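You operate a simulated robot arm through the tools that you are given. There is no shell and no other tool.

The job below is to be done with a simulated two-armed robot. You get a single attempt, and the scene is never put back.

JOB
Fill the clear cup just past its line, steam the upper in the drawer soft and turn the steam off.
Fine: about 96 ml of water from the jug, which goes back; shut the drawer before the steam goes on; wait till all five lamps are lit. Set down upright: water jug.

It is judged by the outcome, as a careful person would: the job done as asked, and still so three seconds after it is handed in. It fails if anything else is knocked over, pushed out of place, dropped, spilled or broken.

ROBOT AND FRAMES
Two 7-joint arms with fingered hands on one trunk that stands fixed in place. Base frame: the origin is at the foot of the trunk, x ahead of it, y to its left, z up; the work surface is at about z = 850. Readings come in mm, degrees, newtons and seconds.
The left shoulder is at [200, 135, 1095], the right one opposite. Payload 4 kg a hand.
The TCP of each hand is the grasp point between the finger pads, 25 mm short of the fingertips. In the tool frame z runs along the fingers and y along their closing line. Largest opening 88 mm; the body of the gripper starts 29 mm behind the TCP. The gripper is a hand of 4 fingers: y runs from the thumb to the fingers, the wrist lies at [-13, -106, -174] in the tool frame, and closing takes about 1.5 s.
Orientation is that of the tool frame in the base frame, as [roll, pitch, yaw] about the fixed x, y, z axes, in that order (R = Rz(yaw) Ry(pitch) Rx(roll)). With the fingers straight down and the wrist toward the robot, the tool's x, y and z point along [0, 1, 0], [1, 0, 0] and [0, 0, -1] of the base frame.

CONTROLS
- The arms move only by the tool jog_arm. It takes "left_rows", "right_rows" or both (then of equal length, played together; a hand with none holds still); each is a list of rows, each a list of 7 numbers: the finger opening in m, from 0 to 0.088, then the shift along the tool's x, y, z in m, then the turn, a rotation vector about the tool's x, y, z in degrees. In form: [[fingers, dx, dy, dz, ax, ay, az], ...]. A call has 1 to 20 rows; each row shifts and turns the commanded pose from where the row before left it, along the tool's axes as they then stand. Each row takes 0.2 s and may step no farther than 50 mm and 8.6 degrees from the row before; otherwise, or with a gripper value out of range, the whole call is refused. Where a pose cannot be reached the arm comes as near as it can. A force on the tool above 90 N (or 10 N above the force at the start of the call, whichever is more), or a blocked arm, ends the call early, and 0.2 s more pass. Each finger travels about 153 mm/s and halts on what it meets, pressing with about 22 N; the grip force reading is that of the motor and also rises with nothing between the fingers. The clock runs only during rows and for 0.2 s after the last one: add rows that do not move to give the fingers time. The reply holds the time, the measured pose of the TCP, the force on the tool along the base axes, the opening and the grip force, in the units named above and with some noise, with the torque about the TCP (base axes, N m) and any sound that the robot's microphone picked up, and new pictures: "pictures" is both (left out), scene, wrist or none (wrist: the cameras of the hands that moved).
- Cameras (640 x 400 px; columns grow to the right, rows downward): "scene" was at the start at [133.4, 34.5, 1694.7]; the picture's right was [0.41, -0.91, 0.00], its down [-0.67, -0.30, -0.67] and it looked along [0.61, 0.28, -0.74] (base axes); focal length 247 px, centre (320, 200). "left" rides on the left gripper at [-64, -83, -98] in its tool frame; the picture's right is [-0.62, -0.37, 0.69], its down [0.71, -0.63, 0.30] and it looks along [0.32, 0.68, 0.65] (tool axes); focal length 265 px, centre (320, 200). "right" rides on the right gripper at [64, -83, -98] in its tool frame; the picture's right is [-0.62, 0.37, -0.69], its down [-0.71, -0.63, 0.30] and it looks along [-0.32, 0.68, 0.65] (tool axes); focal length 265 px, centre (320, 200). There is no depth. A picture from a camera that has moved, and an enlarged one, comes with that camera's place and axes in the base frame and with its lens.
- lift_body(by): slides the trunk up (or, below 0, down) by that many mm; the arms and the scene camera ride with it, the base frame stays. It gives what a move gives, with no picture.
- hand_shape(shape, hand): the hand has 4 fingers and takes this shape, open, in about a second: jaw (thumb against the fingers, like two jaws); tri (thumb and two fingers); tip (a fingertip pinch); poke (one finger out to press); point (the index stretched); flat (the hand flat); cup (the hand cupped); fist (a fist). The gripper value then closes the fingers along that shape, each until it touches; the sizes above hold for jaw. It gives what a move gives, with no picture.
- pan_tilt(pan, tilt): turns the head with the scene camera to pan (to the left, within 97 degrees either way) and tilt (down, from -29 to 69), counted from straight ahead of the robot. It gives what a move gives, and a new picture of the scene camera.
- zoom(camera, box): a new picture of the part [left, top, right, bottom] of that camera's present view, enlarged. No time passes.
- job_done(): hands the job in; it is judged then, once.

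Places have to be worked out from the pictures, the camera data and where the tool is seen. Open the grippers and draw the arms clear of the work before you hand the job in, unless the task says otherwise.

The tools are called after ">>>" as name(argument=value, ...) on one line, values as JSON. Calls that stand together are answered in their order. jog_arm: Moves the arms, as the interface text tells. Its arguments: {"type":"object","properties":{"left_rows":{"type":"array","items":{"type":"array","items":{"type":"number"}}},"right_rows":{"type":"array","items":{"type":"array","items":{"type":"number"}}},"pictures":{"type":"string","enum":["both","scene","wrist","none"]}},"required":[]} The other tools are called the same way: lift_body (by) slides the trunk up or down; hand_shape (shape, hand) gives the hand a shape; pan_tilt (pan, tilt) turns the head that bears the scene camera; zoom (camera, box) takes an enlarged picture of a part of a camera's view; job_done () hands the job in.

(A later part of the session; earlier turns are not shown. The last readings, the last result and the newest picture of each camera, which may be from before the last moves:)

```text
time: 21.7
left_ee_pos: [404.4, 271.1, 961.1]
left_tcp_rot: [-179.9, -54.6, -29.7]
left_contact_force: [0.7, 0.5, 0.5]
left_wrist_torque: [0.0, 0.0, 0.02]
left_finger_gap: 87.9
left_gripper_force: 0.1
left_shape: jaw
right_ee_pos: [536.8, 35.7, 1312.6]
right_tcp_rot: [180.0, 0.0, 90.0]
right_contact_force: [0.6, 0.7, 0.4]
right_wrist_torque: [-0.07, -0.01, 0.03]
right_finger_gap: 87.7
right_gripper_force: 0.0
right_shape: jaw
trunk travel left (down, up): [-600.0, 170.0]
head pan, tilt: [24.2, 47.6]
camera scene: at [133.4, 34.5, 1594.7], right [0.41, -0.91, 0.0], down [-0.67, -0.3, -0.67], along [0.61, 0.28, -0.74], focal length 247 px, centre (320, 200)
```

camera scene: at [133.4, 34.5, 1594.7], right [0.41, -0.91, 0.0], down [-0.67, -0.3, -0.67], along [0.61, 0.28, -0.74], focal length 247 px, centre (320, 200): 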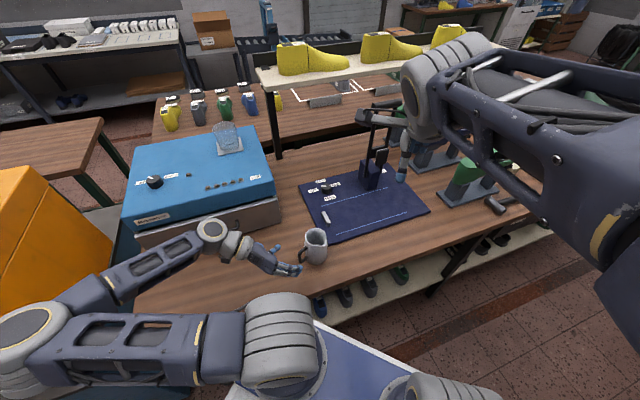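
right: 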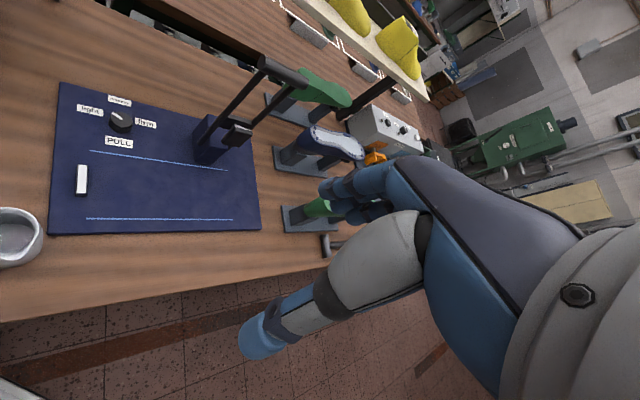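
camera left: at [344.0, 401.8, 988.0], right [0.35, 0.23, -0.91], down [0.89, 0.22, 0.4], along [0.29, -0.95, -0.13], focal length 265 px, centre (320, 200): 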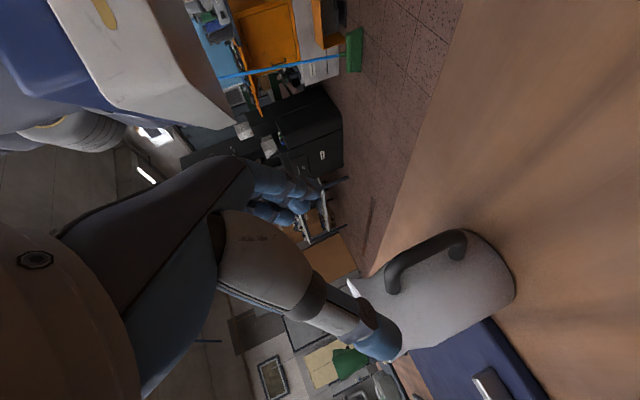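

The trunk is down 100 mm and the hand is at (404.5, 271, 961), about 10 mm off sideways. I correct it to the pre-grasp point and check from both cameras.

>>> jog_arm(left_rows=[[0.088, -0.0072, -0.0084, -0.0008, 0, 0, 0], [0.088, 0, 0, 0, 0, 0, 0], [0.088, 0, 0, 0, 0, 0, 0]], pictures="wrist")

>>> zoom(camera="scene", box=[230, 215, 342, 285])

```text
time: 22.5
left_ee_pos: [405.9, 280.7, 955.5]
left_tcp_rot: [-179.9, -54.5, -29.7]
left_contact_force: [-0.2, -0.7, -0.8]
left_wrist_torque: [0.02, 0.01, -0.01]
left_finger_gap: 87.9
left_gripper_force: 0.1
left_shape: jaw
right_ee_pos: [536.8, 35.4, 1311.7]
right_tcp_rot: [180.0, -0.1, 90.0]
right_contact_force: [-0.1, -0.4, 0.3]
right_wrist_torque: [-0.01, -0.03, 0.0]
right_finger_gap: 87.6
right_gripper_force: 0.1
right_shape: jaw
trunk travel left (down, up): [-600.0, 170.0]
head pan, tilt: [24.2, 47.6]
camera left: at [344.4, 411.4, 960.8], right [0.36, 0.22, -0.91], down [0.89, 0.22, 0.41], along [0.29, -0.95, -0.12], focal length 265 px, centre (320, 200)
```

left: 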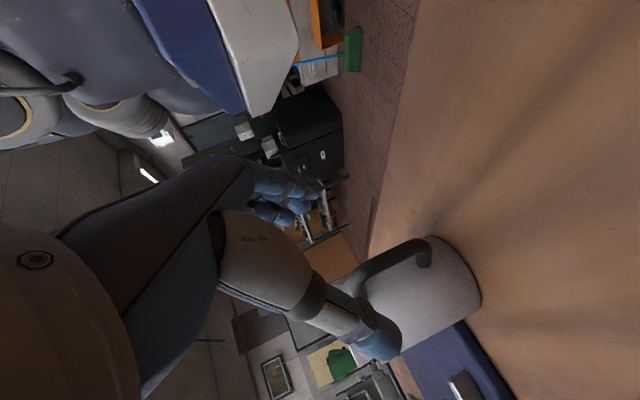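

```text
5.71 times, centred on (286, 250) of scene
camera zoom: at [133.4, 34.5, 1594.7], right [0.41, -0.91, 0.0], down [-0.67, -0.3, -0.67], along [0.61, 0.28, -0.74], focal length 1412 px, centre (514, -86)
```

zoom: 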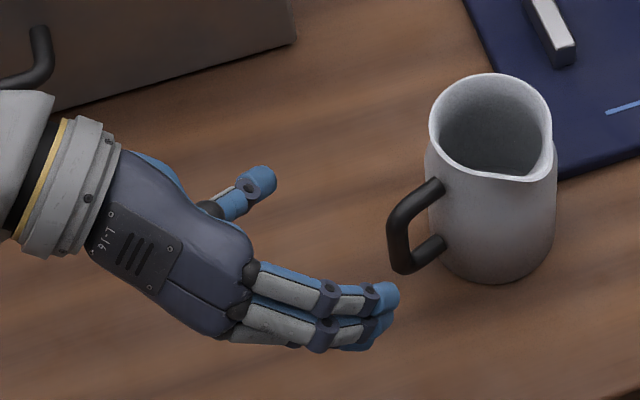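

The thumb and fingers straddle the line to the handle well. I advance 42 mm along the fingers and check.

>>> jog_arm(left_rows=[[0.088, 0, 0, 0.014, 0, 0, 0], [0.088, 0, 0, 0.014, 0, 0, 0], [0.088, 0, 0, 0.014, 0, 0, 0], [0.088, 0, 0, 0, 0, 0, 0]], pictures="wrist")

>>> zoom(camera="scene", box=[250, 215, 346, 275])

```text
time: 23.5
left_ee_pos: [434.2, 262.9, 931.3]
left_tcp_rot: [-179.8, -54.4, -29.8]
left_contact_force: [0.2, 0.4, 0.5]
left_wrist_torque: [-0.01, 0.0, -0.02]
left_finger_gap: 87.6
left_gripper_force: 0.3
left_shape: jaw
right_ee_pos: [537.5, 34.6, 1311.7]
right_tcp_rot: [179.9, 0.1, 90.0]
right_contact_force: [-0.8, 0.0, -0.4]
right_wrist_torque: [0.0, -0.01, -0.02]
right_finger_gap: 87.8
right_gripper_force: 0.2
right_shape: jaw
trunk travel left (down, up): [-600.0, 170.0]
head pan, tilt: [24.2, 47.6]
camera left: at [374.0, 394.5, 935.8], right [0.36, 0.22, -0.91], down [0.89, 0.22, 0.41], along [0.29, -0.95, -0.12], focal length 265 px, centre (320, 200)
```

left: 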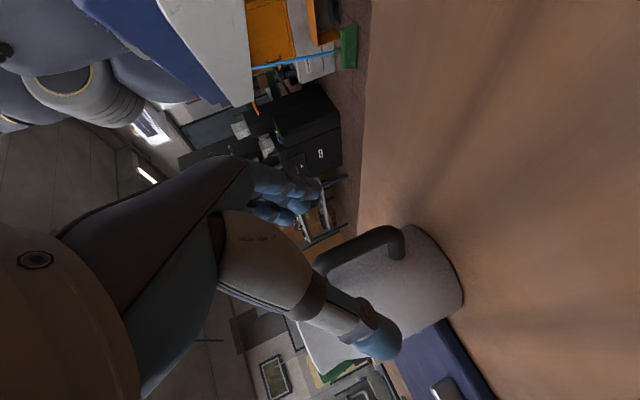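

```text
6.67 times, centred on (298, 245) of scene
camera zoom: at [133.3, 34.5, 1594.7], right [0.41, -0.91, 0.0], down [-0.67, -0.3, -0.67], along [0.61, 0.28, -0.74], focal length 1647 px, centre (467, -100)
```

zoom: 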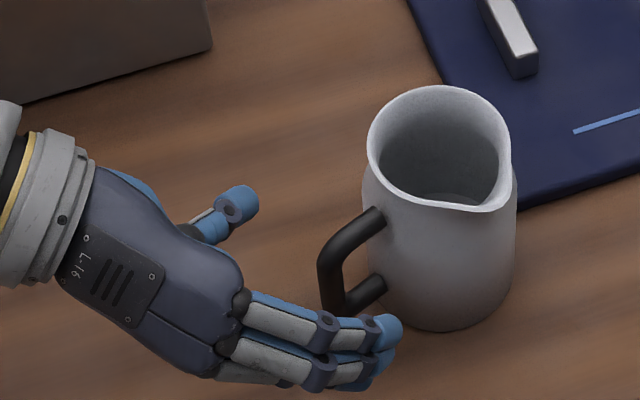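

No contact and the fingers pass beside the handle. I advance the last 28 mm.

>>> jog_arm(left_rows=[[0.088, 0, 0, 0.01, 0, 0, 0], [0.088, 0, 0, 0.01, 0, 0, 0], [0.088, 0, 0, 0.008, 0, 0, 0], [0.088, 0, 0, 0, 0, 0, 0]], pictures="wrist")

>>> zoom(camera="scene", box=[250, 215, 346, 275])

```text
time: 24.5
left_ee_pos: [455.9, 251.8, 914.7]
left_tcp_rot: [-179.9, -54.5, -29.7]
left_contact_force: [-0.2, 0.8, -0.8]
left_wrist_torque: [-0.01, 0.0, -0.02]
left_finger_gap: 87.7
left_gripper_force: 0.0
left_shape: jaw
right_ee_pos: [537.4, 36.7, 1311.8]
right_tcp_rot: [179.9, 0.0, 90.0]
right_contact_force: [0.0, -0.2, -0.3]
right_wrist_torque: [0.03, 0.0, 0.0]
right_finger_gap: 87.6
right_gripper_force: 0.0
right_shape: jaw
trunk travel left (down, up): [-600.0, 170.0]
head pan, tilt: [24.2, 47.6]
camera left: at [394.1, 383.3, 919.5], right [0.36, 0.22, -0.91], down [0.89, 0.22, 0.41], along [0.29, -0.95, -0.12], focal length 265 px, centre (320, 200)
```

left: 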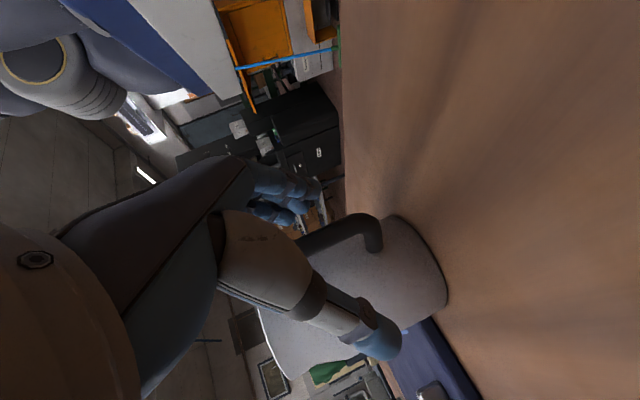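

```text
6.67 times, centred on (298, 245) of scene
camera zoom: at [133.4, 34.5, 1594.7], right [0.41, -0.91, 0.0], down [-0.67, -0.3, -0.67], along [0.61, 0.28, -0.74], focal length 1647 px, centre (467, -100)
```

zoom: 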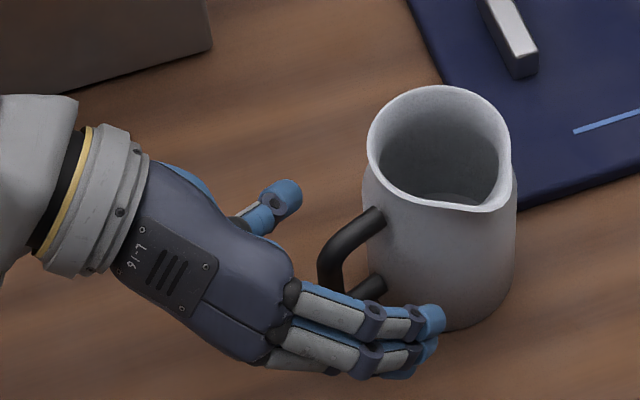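

The hand is at the grasp point (456, 252, 915) and the jug hasn't moved. I close the fingers step by step on the handle bar.

>>> jog_arm(left_rows=[[0.06, 0, 0, 0, 0, 0, 0], [0.045, 0, 0, 0, 0, 0, 0], [0.035, 0, 0, 0, 0, 0, 0], [0.025, 0, 0, 0, 0, 0, 0], [0.015, 0, 0, 0, 0, 0, 0], [0.008, 0, 0, 0, 0, 0, 0], [0.0, 0, 0, 0, 0, 0, 0], [0.0, 0, 0, 0, 0, 0, 0], [0.0, 0, 0, 0, 0, 0, 0], [0.0, 0, 0, 0, 0, 0, 0]], pictures="wrist")

>>> zoom(camera="scene", box=[250, 215, 346, 275])

```text
time: 26.7
left_ee_pos: [453.9, 252.4, 915.7]
left_tcp_rot: [-179.7, -54.6, -29.8]
left_contact_force: [0.0, 0.1, 0.7]
left_wrist_torque: [-0.02, -0.06, -0.05]
left_finger_gap: 0.0
left_gripper_force: 21.8
left_shape: jaw
right_ee_pos: [537.4, 35.7, 1311.2]
right_tcp_rot: [180.0, 0.0, 89.9]
right_contact_force: [-0.2, -0.2, -0.9]
right_wrist_torque: [-0.01, 0.02, -0.01]
right_finger_gap: 87.5
right_gripper_force: 0.0
right_shape: jaw
trunk travel left (down, up): [-600.0, 170.0]
head pan, tilt: [24.2, 47.6]
camera left: at [394.0, 383.2, 919.6], right [0.36, 0.22, -0.91], down [0.89, 0.22, 0.41], along [0.29, -0.95, -0.12], focal length 265 px, centre (320, 200)
```

left: 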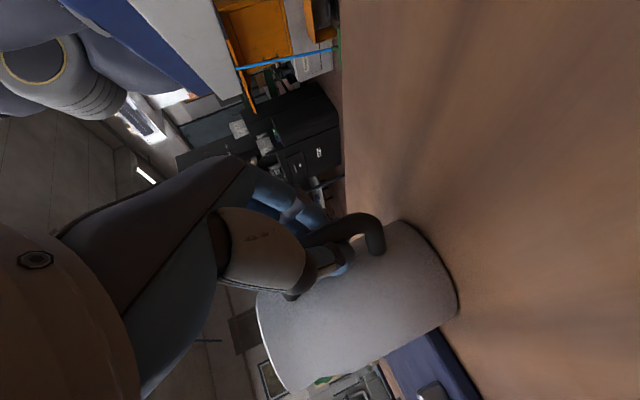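

```text
6.67 times, centred on (298, 245) of scene
camera zoom: at [133.4, 34.5, 1594.7], right [0.41, -0.91, 0.0], down [-0.67, -0.3, -0.67], along [0.61, 0.28, -0.74], focal length 1647 px, centre (467, -100)
```

zoom: 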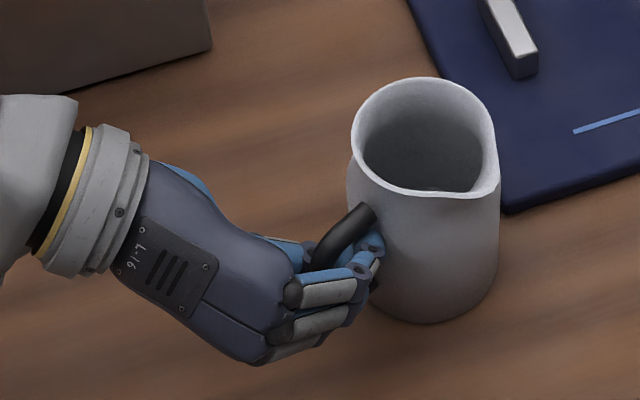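

The gap reads 0 and the jug shifted a few mm, so the finger tips may have met inside the handle loop rather than on the bar. I zoom in close to see.

>>> zoom(camera="scene", box=[285, 230, 325, 255])

>>> zoom(camera="left", box=[260, 180, 460, 320])

```text
16.00 times, centred on (305, 242) of scene
camera zoom: at [133.4, 34.5, 1594.7], right [0.41, -0.91, 0.0], down [-0.67, -0.3, -0.67], along [0.61, 0.28, -0.74], focal length 3952 px, centre (560, -480)
```

zoom: 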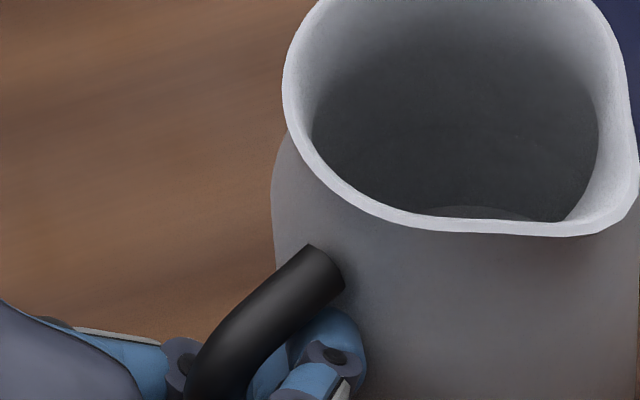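

```text
2.86 times, centred on (360, 250) of left
camera zoom: at [394.0, 383.2, 919.6], right [0.36, 0.22, -0.91], down [0.89, 0.22, 0.41], along [0.29, -0.95, -0.12], focal length 758 px, centre (206, 57)
```

zoom: 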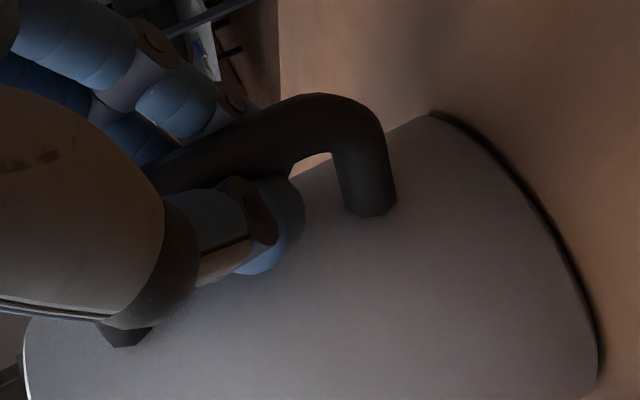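

It looks like the index finger's tip curled inside the loop because the fingers came in too steeply (35° down), so the bar isn't squarely on the pads. I open again, back off, and will come in flatter.

>>> jog_arm(left_rows=[[0.02, 0, 0, 0, 0, 0, 0], [0.04, 0, 0, 0, 0, 0, 0], [0.06, 0, 0, 0, 0, 0, 0], [0.088, 0, 0, 0, 0, 0, 0], [0.088, 0, 0, 0, 0, 0, 0], [0.088, 0, 0, 0, 0, 0, 0], [0.088, 0, 0, -0.01, 0, 0, 0], [0.088, 0, 0, -0.02, 0, 0, 0], [0.088, 0, 0, -0.02, 0, 0, 0], [0.088, 0, 0, -0.02, 0, 0, 0], [0.088, 0, 0, 0, 0, 0, 0]], pictures="wrist")

>>> zoom(camera="scene", box=[250, 215, 346, 275])

```text
time: 29.1
left_ee_pos: [404.7, 281.7, 955.0]
left_tcp_rot: [-179.8, -54.5, -29.7]
left_contact_force: [-0.1, -0.3, -1.3]
left_wrist_torque: [-0.01, 0.03, 0.01]
left_finger_gap: 88.0
left_gripper_force: 0.2
left_shape: jaw
right_ee_pos: [537.1, 35.5, 1311.3]
right_tcp_rot: [-180.0, 0.0, 90.0]
right_contact_force: [0.4, 0.2, -0.2]
right_wrist_torque: [-0.03, 0.0, -0.01]
right_finger_gap: 87.7
right_gripper_force: 0.1
right_shape: jaw
trunk travel left (down, up): [-600.0, 170.0]
head pan, tilt: [24.2, 47.6]
camera left: at [344.0, 412.2, 960.0], right [0.36, 0.22, -0.91], down [0.89, 0.22, 0.41], along [0.29, -0.95, -0.12], focal length 265 px, centre (320, 200)
```

left: 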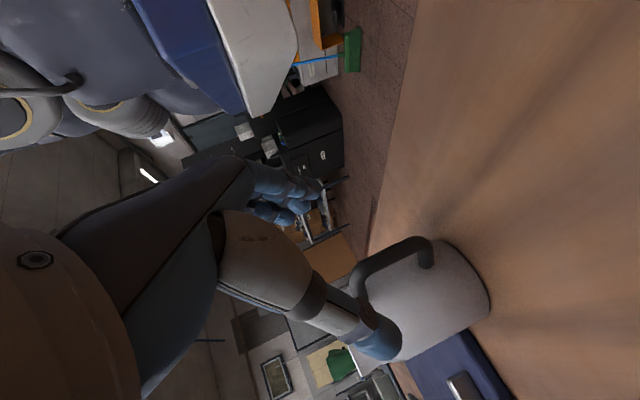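

```text
6.67 times, centred on (298, 245) of scene
camera zoom: at [133.4, 34.5, 1594.7], right [0.41, -0.91, 0.0], down [-0.67, -0.3, -0.67], along [0.61, 0.28, -0.74], focal length 1647 px, centre (467, -100)
```

zoom: 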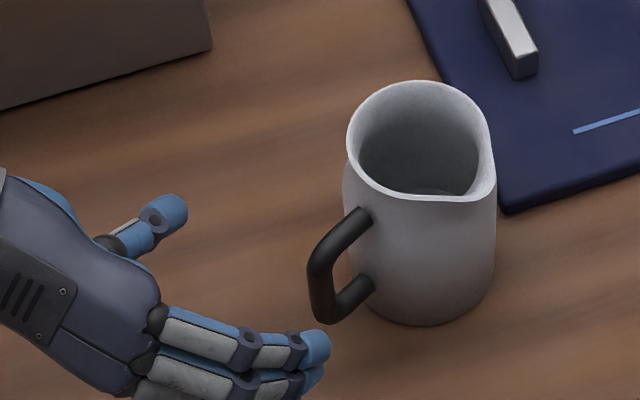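

The jug is still upright, shifted about 9 mm, with its axis now near (515, 229) and the bar near (458.5, 254). I turn the hand 5.5° in yaw and flatten the approach to about 22° down, at a new pre-grasp point.

>>> jog_arm(left_rows=[[0.088, 0, 0, 0, 4.48, 0, -3.19], [0.088, 0, 0, 0, 0, 6.75, 0], [0.088, 0, 0, 0, 0, 6.75, 0], [0.088, -0.0151, 0.0029, 0.0066, 0, 0, 0], [0.088, 0, 0, 0, 0, 0, 0], [0.088, 0, 0, 0, 0, 0, 0]], pictures="wrist")

>>> zoom(camera="scene", box=[250, 215, 346, 275])

```text
time: 30.5
left_ee_pos: [406.9, 268.4, 965.5]
left_tcp_rot: [-179.5, -63.6, -24.3]
left_contact_force: [0.2, 0.1, 0.4]
left_wrist_torque: [0.0, -0.01, -0.03]
left_finger_gap: 87.9
left_gripper_force: 0.0
left_shape: jaw
left hand out of reach, approached as far as the arm can: row 3, 4
right_ee_pos: [535.8, 35.0, 1311.5]
right_tcp_rot: [180.0, 0.0, 90.0]
right_contact_force: [-0.6, -0.2, -0.7]
right_wrist_torque: [0.0, 0.04, 0.01]
right_finger_gap: 87.6
right_gripper_force: 0.0
right_shape: jaw
trunk travel left (down, up): [-600.0, 170.0]
head pan, tilt: [24.2, 47.6]
camera left: at [333.9, 393.0, 952.4], right [0.47, 0.2, -0.86], down [0.79, 0.33, 0.51], along [0.39, -0.92, 0.0], focal length 265 px, centre (320, 200)
```

left: 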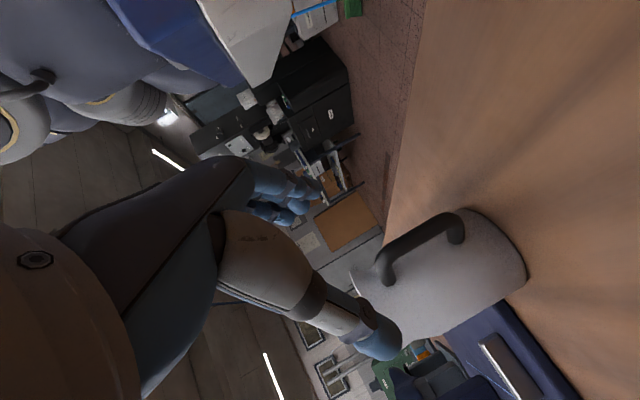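

```text
6.67 times, centred on (298, 245) of scene
camera zoom: at [133.4, 34.5, 1594.7], right [0.41, -0.91, 0.0], down [-0.67, -0.3, -0.67], along [0.61, 0.28, -0.74], focal length 1647 px, centre (467, -100)
```

zoom: 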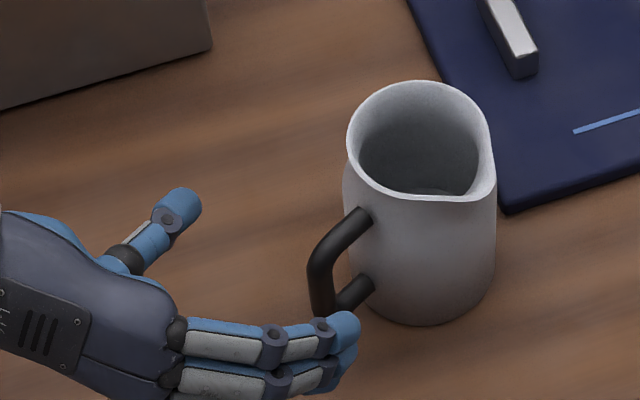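

Still a bit short of reach at this flatter angle. I raise the hand 100 mm, lower the trunk another 100 mm, and see whether the pose is met then.

>>> jog_arm(left_rows=[[0.088, 0.0309, 0, -0.0125, 0, 0, 0], [0.088, 0.0309, 0, -0.0125, 0, 0, 0], [0.088, 0.0309, 0, -0.0125, 0, 0, 0], [0.088, 0, 0, 0, 0, 0, 0]], pictures="none")

>>> lift_body(by=-100)

>>> pan_tilt(pan=24.2, tilt=45)

```text
time: 31.5
left_ee_pos: [413.0, 266.0, 1065.5]
left_tcp_rot: [-179.6, -64.0, -24.3]
left_contact_force: [-0.3, -0.3, -0.2]
left_wrist_torque: [-0.03, 0.0, 0.0]
left_finger_gap: 87.7
left_gripper_force: 0.1
left_shape: jaw
right_ee_pos: [537.5, 36.4, 1311.6]
right_tcp_rot: [180.0, 0.1, 90.0]
right_contact_force: [0.0, -0.3, 0.1]
right_wrist_torque: [-0.01, 0.0, 0.02]
right_finger_gap: 87.9
right_gripper_force: 0.1
right_shape: jaw
trunk travel left (down, up): [-600.0, 170.0]
head pan, tilt: [24.2, 47.6]
```

```text
time: 32.8
left_ee_pos: [413.2, 265.5, 964.6]
left_tcp_rot: [-179.6, -64.0, -24.3]
left_contact_force: [1.6, 0.4, -0.7]
left_wrist_torque: [0.02, -0.06, 0.05]
left_finger_gap: 87.9
left_gripper_force: 0.0
left_shape: jaw
right_ee_pos: [536.9, 35.4, 1210.8]
right_tcp_rot: [-179.9, 0.0, 90.0]
right_contact_force: [0.5, 0.4, 0.6]
right_wrist_torque: [-0.01, -0.01, -0.03]
right_finger_gap: 87.6
right_gripper_force: 0.0
right_shape: jaw
trunk travel left (down, up): [-500.0, 270.0]
head pan, tilt: [24.2, 47.6]
```

```text
time: 33.4
left_ee_pos: [413.6, 266.2, 964.5]
left_tcp_rot: [-179.5, -63.9, -24.3]
left_contact_force: [-0.5, -0.9, 0.8]
left_wrist_torque: [0.02, 0.03, 0.0]
left_finger_gap: 87.9
left_gripper_force: 0.0
left_shape: jaw
right_ee_pos: [536.7, 34.9, 1211.6]
right_tcp_rot: [179.9, 0.0, 90.0]
right_contact_force: [-0.2, -0.4, 0.0]
right_wrist_torque: [-0.02, 0.0, 0.0]
right_finger_gap: 87.3
right_gripper_force: 0.0
right_shape: jaw
trunk travel left (down, up): [-500.0, 270.0]
head pan, tilt: [24.2, 45.0]
camera scene: at [135.3, 35.4, 1498.4], right [0.41, -0.91, 0.0], down [-0.65, -0.29, -0.71], along [0.64, 0.29, -0.71], focal length 247 px, centre (320, 200)
```

scene: 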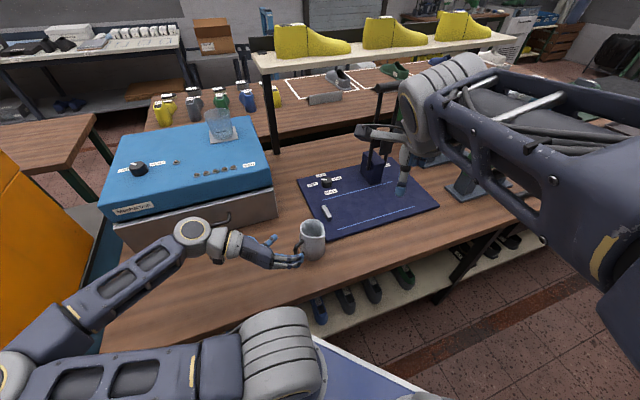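

The flatter pose is limited only close to the body; further forward it should be reachable. I go up and forward to a point right above the grasp place and check the pose there.

>>> jog_arm(left_rows=[[0.088, 0.0317, 0, 0.0072, 0, 0, 0], [0.088, 0.0317, 0, 0.0072, 0, 0, 0], [0.088, 0.0317, 0, 0.0072, 0, 0, 0], [0.088, 0, 0, 0, 0, 0, 0], [0.088, 0, 0, 0, 0, 0, 0]], pictures="wrist")

>>> zoom(camera="scene", box=[250, 200, 346, 260])

```text
time: 34.6
left_ee_pos: [468.1, 241.0, 1041.2]
left_tcp_rot: [-179.7, -64.0, -24.3]
left_contact_force: [-0.3, -1.1, 0.0]
left_wrist_torque: [0.01, 0.01, -0.02]
left_finger_gap: 88.0
left_gripper_force: 0.0
left_shape: jaw
right_ee_pos: [538.1, 36.3, 1211.6]
right_tcp_rot: [180.0, -0.1, 90.0]
right_contact_force: [-0.4, -0.4, -0.1]
right_wrist_torque: [0.02, 0.01, 0.03]
right_finger_gap: 87.7
right_gripper_force: 0.0
right_shape: jaw
trunk travel left (down, up): [-500.0, 270.0]
head pan, tilt: [24.2, 45.0]
camera left: at [395.9, 365.5, 1026.1], right [0.47, 0.2, -0.86], down [0.79, 0.34, 0.51], along [0.39, -0.92, 0.0], focal length 265 px, centre (320, 200)
```

left: 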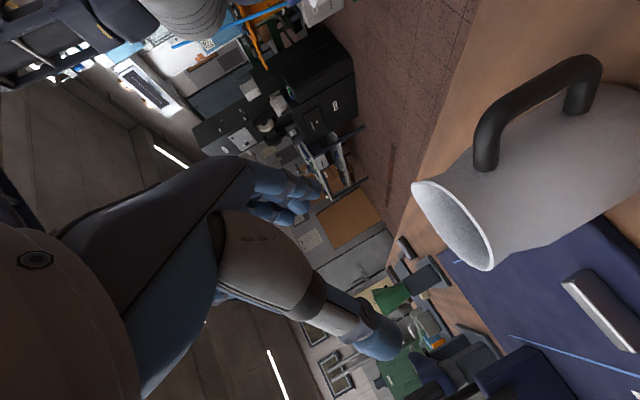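

```text
6.67 times, centred on (298, 230) of scene
camera zoom: at [135.4, 35.4, 1498.4], right [0.41, -0.91, 0.0], down [-0.65, -0.29, -0.71], along [0.65, 0.29, -0.71], focal length 1647 px, centre (467, 0)
```

zoom: 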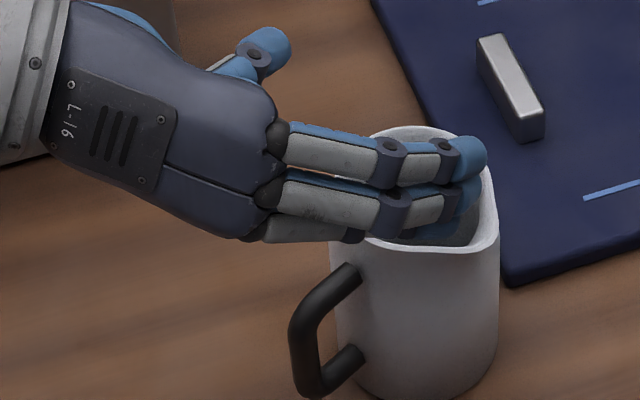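

The arm took the reached pose as its new command, and here it holds 26° down at (468, 241, 1041). The wrist view confirms the bar at (458.5, 254), so I shift over to be in line with it and lower halfway.

>>> jog_arm(left_rows=[[0.088, -0.0082, -0.0082, -0.0168, 0, 0, 0], [0.088, 0, 0, 0, 0, 0, 0], [0.088, -0.018, 0, 0.00877, 0, 0, 0], [0.088, -0.018, 0, 0.00877, 0, 0, 0], [0.088, -0.018, 0, 0.00877, 0, 0, 0], [0.088, 0, 0, 0, 0, 0, 0]], pictures="wrist")

>>> zoom(camera="scene", box=[250, 200, 346, 260])

```text
time: 36.0
left_ee_pos: [455.0, 255.5, 980.9]
left_tcp_rot: [-179.6, -64.0, -24.3]
left_contact_force: [0.5, 0.9, -0.4]
left_wrist_torque: [0.01, -0.03, 0.0]
left_finger_gap: 88.0
left_gripper_force: 0.1
left_shape: jaw
right_ee_pos: [536.3, 35.5, 1211.9]
right_tcp_rot: [179.8, 0.0, 90.0]
right_contact_force: [-0.7, -0.9, -0.1]
right_wrist_torque: [0.01, -0.03, 0.01]
right_finger_gap: 87.5
right_gripper_force: 0.0
right_shape: jaw
trunk travel left (down, up): [-500.0, 270.0]
head pan, tilt: [24.2, 45.0]
camera left: at [382.1, 379.9, 965.9], right [0.47, 0.2, -0.86], down [0.79, 0.34, 0.51], along [0.39, -0.92, 0.0], focal length 265 px, centre (320, 200)
```

left: 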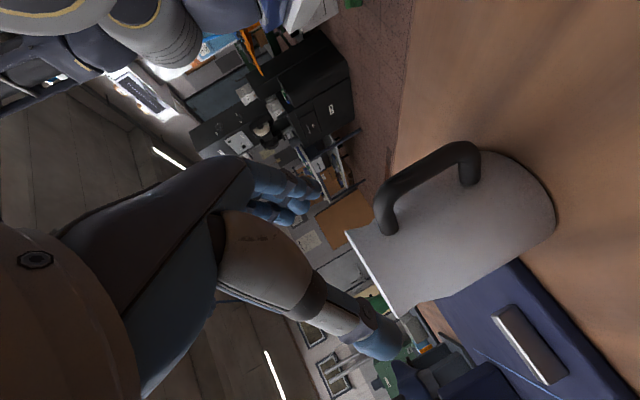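

```text
6.67 times, centred on (298, 230) of scene
camera zoom: at [135.3, 35.4, 1498.4], right [0.41, -0.91, 0.0], down [-0.65, -0.29, -0.71], along [0.64, 0.29, -0.71], focal length 1647 px, centre (467, 0)
```

zoom: 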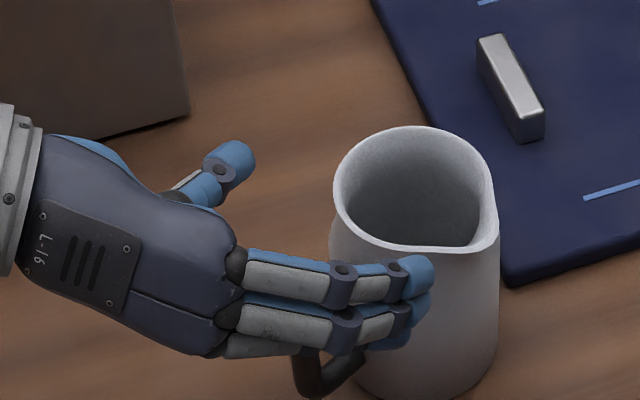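

The hand straddles the handle line at z 981. I lower the remaining 65 mm.

>>> jog_arm(left_rows=[[0.088, -0.0146, 0, 0.0071, 0, 0, 0], [0.088, -0.0146, 0, 0.0071, 0, 0, 0], [0.088, -0.0146, 0, 0.0071, 0, 0, 0], [0.088, -0.0146, 0, 0.0071, 0, 0, 0], [0.088, 0, 0, 0, 0, 0, 0]], pictures="wrist")

>>> zoom(camera="scene", box=[250, 205, 346, 265])

>>> zoom(camera="left", box=[200, 130, 440, 360])

```text
time: 37.2
left_ee_pos: [454.7, 255.5, 915.4]
left_tcp_rot: [-179.6, -63.9, -24.4]
left_contact_force: [0.5, -0.5, -0.1]
left_wrist_torque: [-0.01, 0.02, -0.02]
left_finger_gap: 87.9
left_gripper_force: 0.1
left_shape: jaw
right_ee_pos: [537.5, 35.4, 1212.5]
right_tcp_rot: [180.0, 0.0, 90.0]
right_contact_force: [-0.2, 0.6, 0.7]
right_wrist_torque: [-0.04, 0.02, 0.01]
right_finger_gap: 87.3
right_gripper_force: 0.0
right_shape: jaw
trunk travel left (down, up): [-500.0, 270.0]
head pan, tilt: [24.2, 45.0]
camera left: at [382.5, 380.8, 901.3], right [0.47, 0.2, -0.86], down [0.79, 0.34, 0.51], along [0.39, -0.92, 0.0], focal length 265 px, centre (320, 200)
```

left: 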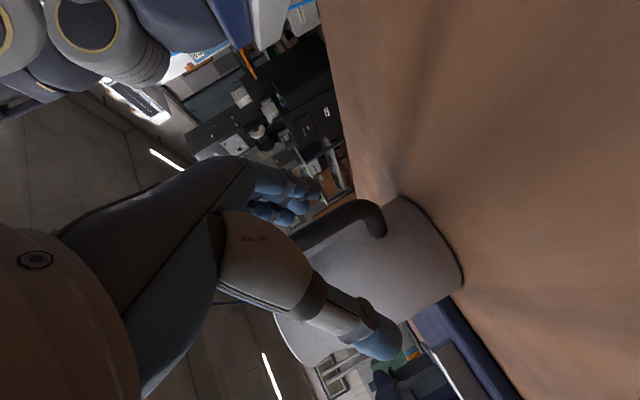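

```text
6.67 times, centred on (298, 235) of scene
camera zoom: at [135.3, 35.4, 1498.4], right [0.41, -0.91, 0.0], down [-0.65, -0.29, -0.71], along [0.64, 0.29, -0.71], focal length 1647 px, centre (467, -33)
```

zoom: 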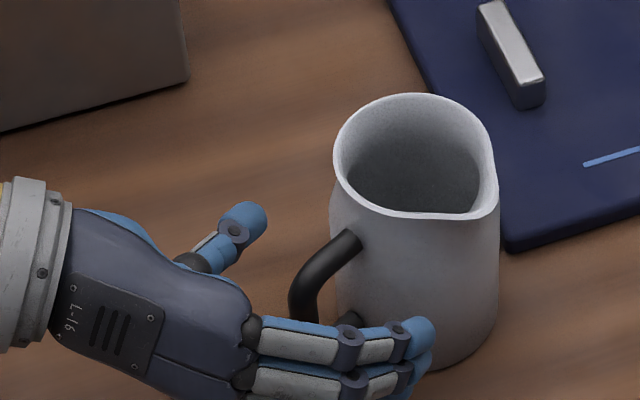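

```text
1.74 times, centred on (320, 245) of left
camera zoom: at [382.5, 380.8, 901.3], right [0.47, 0.2, -0.86], down [0.79, 0.34, 0.51], along [0.39, -0.92, 0.0], focal length 462 px, centre (320, 122)
```

zoom: 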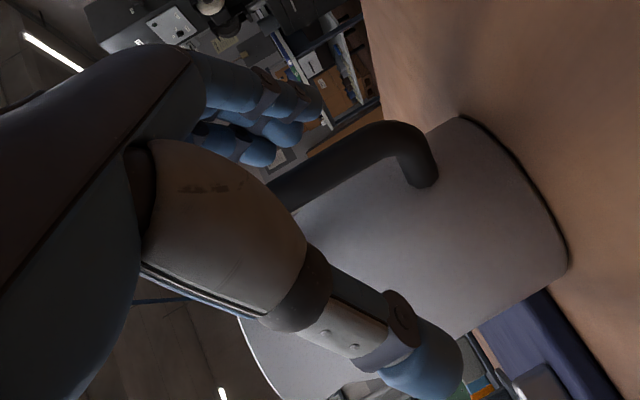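

All is in place with the bar between thumb and fingers at z about 915. I close step by step and read the gap.

>>> jog_arm(left_rows=[[0.06, 0, 0, 0, 0, 0, 0], [0.045, 0, 0, 0, 0, 0, 0], [0.035, 0, 0, 0, 0, 0, 0], [0.03, 0, 0, 0, 0, 0, 0], [0.025, 0, 0, 0, 0, 0, 0], [0.02, 0, 0, 0, 0, 0, 0], [0.02, 0, 0, 0, 0, 0, 0]], pictures="wrist")

>>> zoom(camera="scene", box=[250, 205, 346, 265])

>>> zoom(camera="left", box=[200, 130, 440, 360])

```text
time: 38.8
left_ee_pos: [455.1, 256.3, 915.2]
left_tcp_rot: [-179.7, -64.0, -24.2]
left_contact_force: [0.1, -0.7, -0.1]
left_wrist_torque: [-0.02, 0.01, 0.01]
left_finger_gap: 20.4
left_gripper_force: 0.2
left_shape: jaw
right_ee_pos: [537.3, 35.5, 1211.6]
right_tcp_rot: [180.0, 0.0, 90.0]
right_contact_force: [1.1, -0.4, 0.4]
right_wrist_torque: [-0.04, -0.02, 0.03]
right_finger_gap: 87.6
right_gripper_force: 0.0
right_shape: jaw
trunk travel left (down, up): [-500.0, 270.0]
head pan, tilt: [24.2, 45.0]
camera left: at [382.5, 380.8, 901.5], right [0.47, 0.2, -0.86], down [0.79, 0.34, 0.51], along [0.39, -0.92, 0.0], focal length 265 px, centre (320, 200)
```

left: 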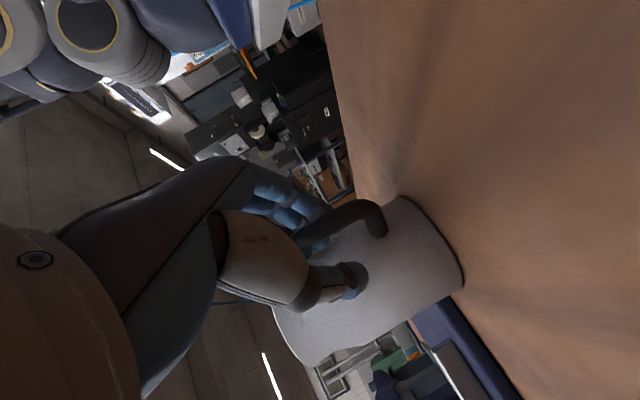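

```text
6.67 times, centred on (298, 235) of scene
camera zoom: at [135.4, 35.4, 1498.4], right [0.41, -0.91, 0.0], down [-0.65, -0.29, -0.71], along [0.64, 0.29, -0.71], focal length 1647 px, centre (467, -33)
```

zoom: 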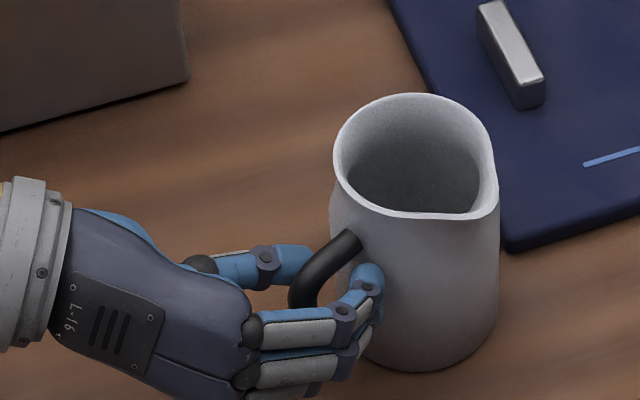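

```text
1.74 times, centred on (320, 245) of left
camera zoom: at [382.5, 380.8, 901.5], right [0.47, 0.2, -0.86], down [0.79, 0.34, 0.51], along [0.39, -0.92, 0.0], focal length 462 px, centre (320, 122)
```

zoom: 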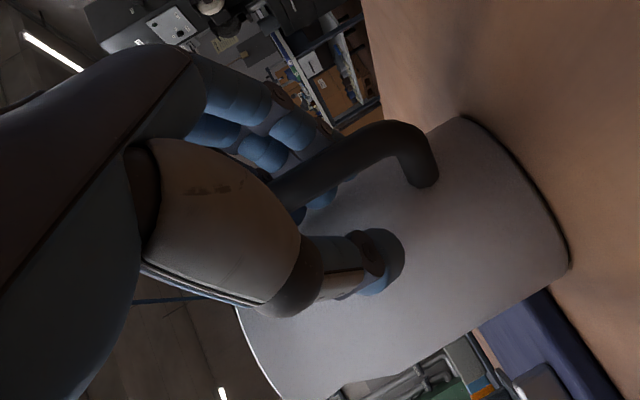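

At 20 mm the tips curl round inside the loop while the bar sits too near the palm, so the bar should be nearer the tips. I reopen, draw back 9 mm along the fingers, and close again in stages.

>>> jog_arm(left_rows=[[0.045, 0, 0, 0, 0, 0, 0], [0.07, 0, 0, 0, 0, 0, 0], [0.07, 0, 0, 0, 0, 0, 0], [0.07, 0, 0, -0.009, 0, 0, 0], [0.07, 0, 0, 0, 0, 0, 0], [0.05, 0, 0, 0, 0, 0, 0], [0.035, 0, 0, 0, 0, 0, 0], [0.025, 0, 0, 0, 0, 0, 0], [0.02, 0, 0, 0, 0, 0, 0], [0.02, 0, 0, 0, 0, 0, 0]], pictures="wrist")

>>> zoom(camera="scene", box=[266, 215, 330, 255])

>>> zoom(camera="left", box=[200, 130, 440, 360])

```text
time: 41.0
left_ee_pos: [447.5, 260.1, 918.7]
left_tcp_rot: [-179.6, -64.0, -24.5]
left_contact_force: [-0.6, 0.4, -0.2]
left_wrist_torque: [0.02, -0.02, 0.0]
left_finger_gap: 20.5
left_gripper_force: 0.0
left_shape: jaw
right_ee_pos: [537.1, 35.8, 1212.7]
right_tcp_rot: [-180.0, 0.1, 90.1]
right_contact_force: [0.5, -0.8, 0.5]
right_wrist_torque: [-0.01, -0.02, 0.02]
right_finger_gap: 87.7
right_gripper_force: 0.0
right_shape: jaw
trunk travel left (down, up): [-500.0, 270.0]
head pan, tilt: [24.2, 45.0]
camera left: at [374.9, 384.2, 905.4], right [0.47, 0.2, -0.86], down [0.79, 0.34, 0.51], along [0.39, -0.92, 0.0], focal length 265 px, centre (320, 200)
```

left: 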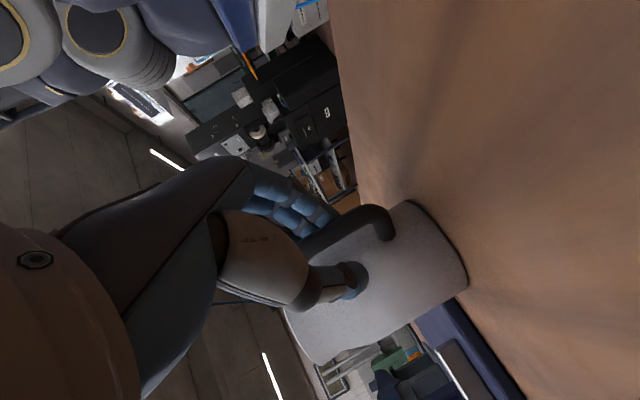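

```text
10.00 times, centred on (298, 235) of scene
camera zoom: at [135.3, 35.4, 1498.4], right [0.41, -0.91, 0.0], down [-0.65, -0.29, -0.71], along [0.64, 0.29, -0.71], focal length 2470 px, centre (540, -150)
```

zoom: 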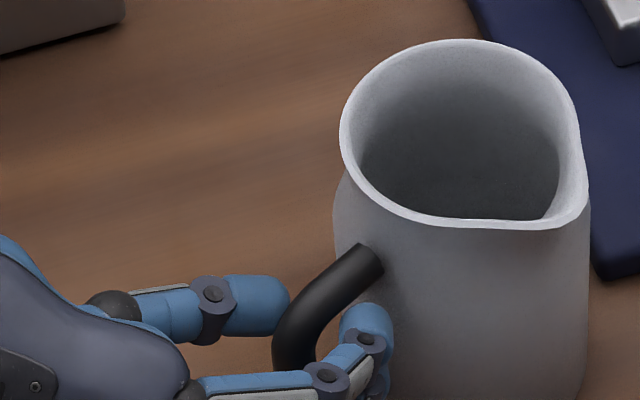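

```text
1.74 times, centred on (320, 245) of left
camera zoom: at [374.9, 384.2, 905.4], right [0.47, 0.2, -0.86], down [0.79, 0.34, 0.51], along [0.39, -0.92, 0.0], focal length 462 px, centre (320, 122)
```

zoom: 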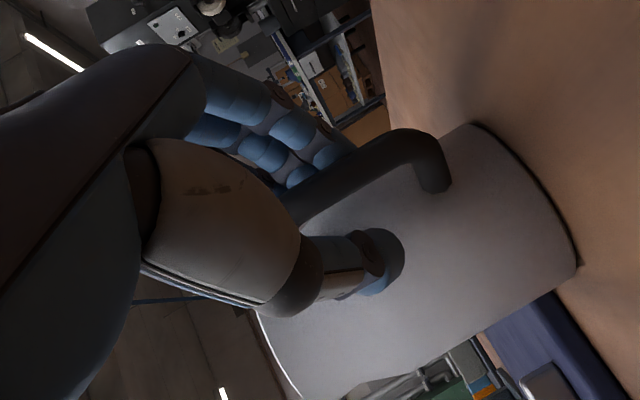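

Now the thumb tip lies against the bar's far side and the fingers on the near side. I close the rest of the way and read the gap and force.

>>> jog_arm(left_rows=[[0.015, 0, 0, 0, 0, 0, 0], [0.01, 0, 0, 0, 0, 0, 0], [0.005, 0, 0, 0, 0, 0, 0], [0.0, 0, 0, 0, 0, 0, 0], [0.0, 0, 0, 0, 0, 0, 0], [0.0, 0, 0, 0, 0, 0, 0]], pictures="wrist")

>>> zoom(camera="scene", box=[266, 215, 330, 255])

>>> zoom(camera="left", box=[200, 130, 440, 360])

```text
time: 42.4
left_ee_pos: [446.8, 260.7, 919.7]
left_tcp_rot: [-179.6, -64.0, -24.4]
left_contact_force: [-0.1, -0.1, -0.7]
left_wrist_torque: [0.0, -0.07, -0.05]
left_finger_gap: 2.2
left_gripper_force: 22.2
left_shape: jaw
right_ee_pos: [538.0, 36.6, 1212.2]
right_tcp_rot: [-180.0, 0.0, 90.0]
right_contact_force: [-0.7, -0.6, -0.5]
right_wrist_torque: [0.03, 0.03, -0.03]
right_finger_gap: 87.9
right_gripper_force: 0.0
right_shape: jaw
trunk travel left (down, up): [-500.0, 270.0]
head pan, tilt: [24.2, 45.0]
camera left: at [374.9, 384.2, 905.4], right [0.47, 0.2, -0.86], down [0.79, 0.34, 0.51], along [0.39, -0.92, 0.0], focal length 265 px, centre (320, 200)
```

left: 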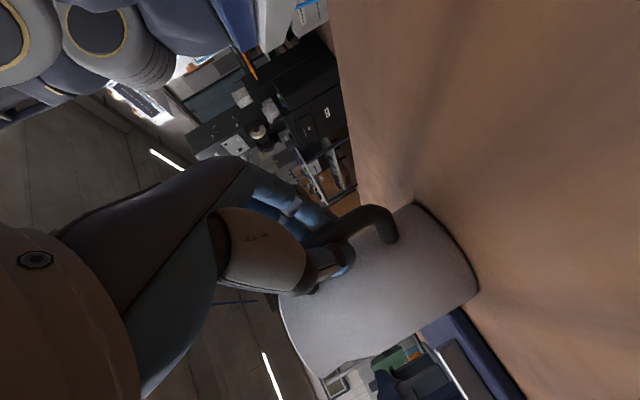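

```text
10.00 times, centred on (298, 235) of scene
camera zoom: at [135.4, 35.4, 1498.4], right [0.41, -0.91, 0.0], down [-0.65, -0.29, -0.71], along [0.64, 0.29, -0.71], focal length 2470 px, centre (540, -150)
```

zoom: 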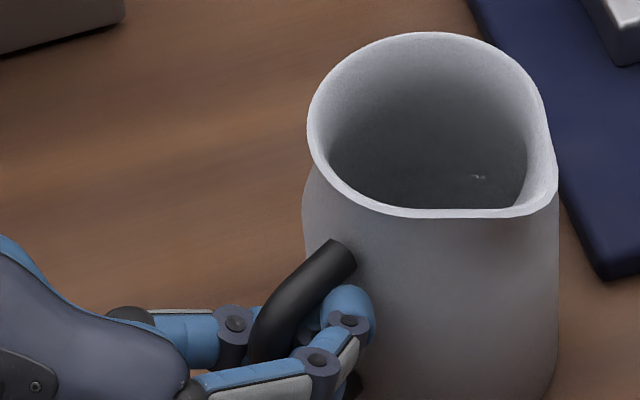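

```text
1.74 times, centred on (320, 245) of left
camera zoom: at [374.9, 384.2, 905.4], right [0.47, 0.2, -0.86], down [0.79, 0.34, 0.51], along [0.39, -0.92, 0.0], focal length 462 px, centre (320, 122)
```

zoom: 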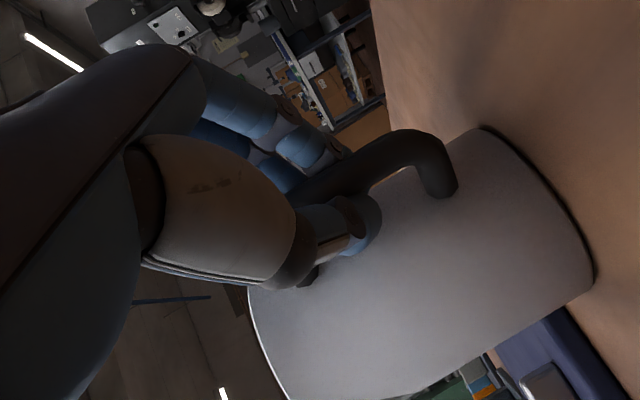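

The gap now holds at 2.2 mm with 22 N, so the bar is gripped, though the jug slid about 10 mm. I test the hold with a tiny 6 mm lift and compare the jug's tilt before and after.

>>> jog_arm(left_rows=[[0.0, 0.0027, 0, -0.0013, 0, 0, 0], [0.0, 0.0027, 0, -0.0013, 0, 0, 0], [0.0, 0, 0, 0, 0, 0, 0]], pictures="wrist")

>>> zoom(camera="scene", box=[266, 215, 346, 265])

>>> zoom(camera="left", box=[200, 130, 440, 360])

```text
time: 43.2
left_ee_pos: [446.9, 260.1, 925.2]
left_tcp_rot: [-179.3, -64.0, -24.6]
left_contact_force: [-0.3, 0.1, -2.6]
left_wrist_torque: [0.02, 0.05, -0.03]
left_finger_gap: 2.5
left_gripper_force: 22.1
left_shape: jaw
right_ee_pos: [536.7, 35.3, 1210.9]
right_tcp_rot: [-180.0, 0.1, 89.9]
right_contact_force: [0.8, -0.1, -0.9]
right_wrist_torque: [0.02, 0.03, -0.01]
right_finger_gap: 87.5
right_gripper_force: 0.1
right_shape: jaw
trunk travel left (down, up): [-500.0, 270.0]
head pan, tilt: [24.2, 45.0]
camera left: at [375.1, 383.9, 911.2], right [0.47, 0.2, -0.86], down [0.79, 0.34, 0.51], along [0.39, -0.92, 0.0], focal length 265 px, centre (320, 200)
```

left: 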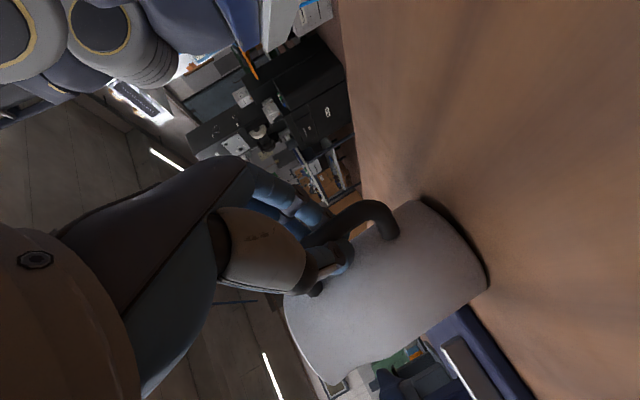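

```text
8.00 times, centred on (306, 240) of scene
camera zoom: at [135.4, 35.4, 1498.4], right [0.41, -0.91, 0.0], down [-0.65, -0.29, -0.71], along [0.64, 0.29, -0.71], focal length 1976 px, centre (432, -120)
```

zoom: 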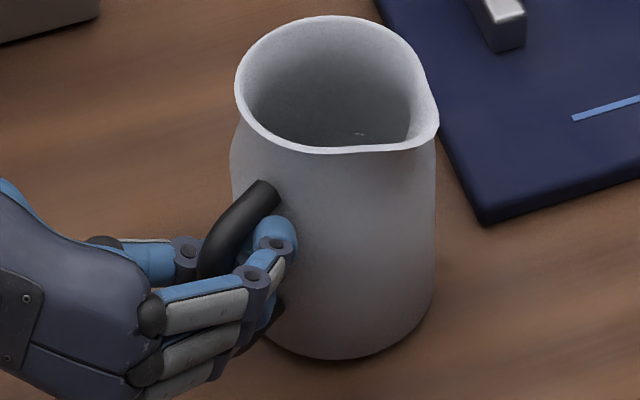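

```text
1.74 times, centred on (320, 245) of left
camera zoom: at [375.1, 383.9, 911.2], right [0.47, 0.2, -0.86], down [0.79, 0.34, 0.51], along [0.39, -0.92, 0.0], focal length 462 px, centre (320, 122)
```

zoom: 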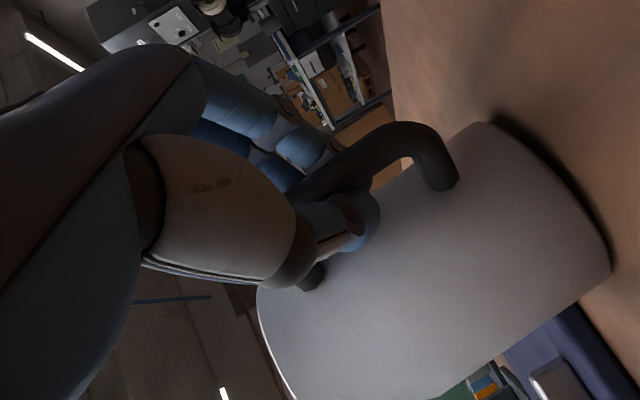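

The reading shows about -2.6 N, and there's a shadow under the jug, so it may already be off the table and light. I lift another 6 mm and compare again.

>>> jog_arm(left_rows=[[0.0, 0.0027, 0, -0.0013, 0, 0, 0], [0.0, 0.0027, 0, -0.0013, 0, 0, 0], [0.0, 0, 0, 0, 0, 0, 0], [0.0, 0, 0, 0, 0, 0, 0]], pictures="wrist")

>>> zoom(camera="scene", box=[266, 215, 346, 265])

>>> zoom(camera="left", box=[260, 160, 500, 400])

```text
time: 44.2
left_ee_pos: [447.4, 259.5, 931.2]
left_tcp_rot: [-179.5, -64.0, -24.4]
left_contact_force: [-0.2, 0.7, -1.5]
left_wrist_torque: [0.03, 0.04, -0.02]
left_finger_gap: 2.7
left_gripper_force: 22.1
left_shape: jaw
right_ee_pos: [536.9, 34.5, 1211.0]
right_tcp_rot: [180.0, 0.0, 90.1]
right_contact_force: [-0.2, 0.3, 0.1]
right_wrist_torque: [-0.01, -0.01, 0.0]
right_finger_gap: 87.4
right_gripper_force: 0.1
right_shape: jaw
trunk travel left (down, up): [-500.0, 270.0]
head pan, tilt: [24.2, 45.0]
camera left: at [375.2, 384.0, 917.3], right [0.47, 0.2, -0.86], down [0.79, 0.34, 0.51], along [0.39, -0.92, 0.0], focal length 265 px, centre (320, 200)
```

left: 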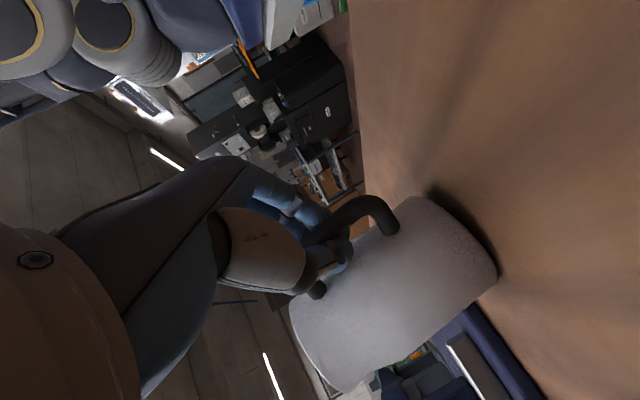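

```text
8.00 times, centred on (306, 240) of scene
camera zoom: at [135.4, 35.4, 1498.4], right [0.41, -0.91, 0.0], down [-0.65, -0.29, -0.71], along [0.64, 0.29, -0.71], focal length 1976 px, centre (432, -120)
```

zoom: 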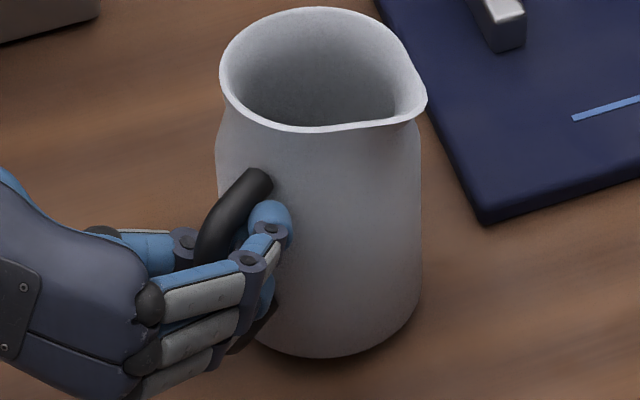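

```text
1.67 times, centred on (380, 280) of left
camera zoom: at [375.2, 384.0, 917.3], right [0.47, 0.2, -0.86], down [0.79, 0.34, 0.51], along [0.39, -0.92, 0.0], focal length 442 px, centre (220, 67)
```

zoom: 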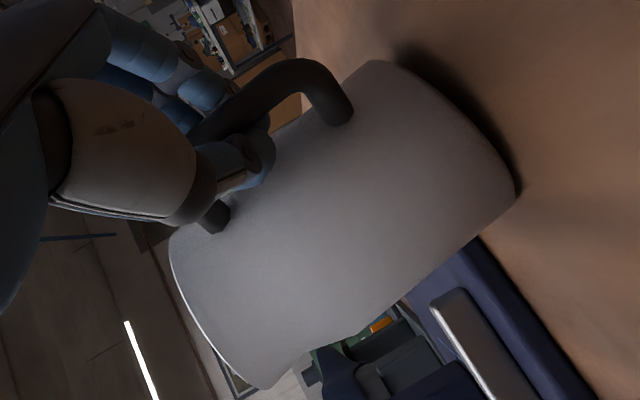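

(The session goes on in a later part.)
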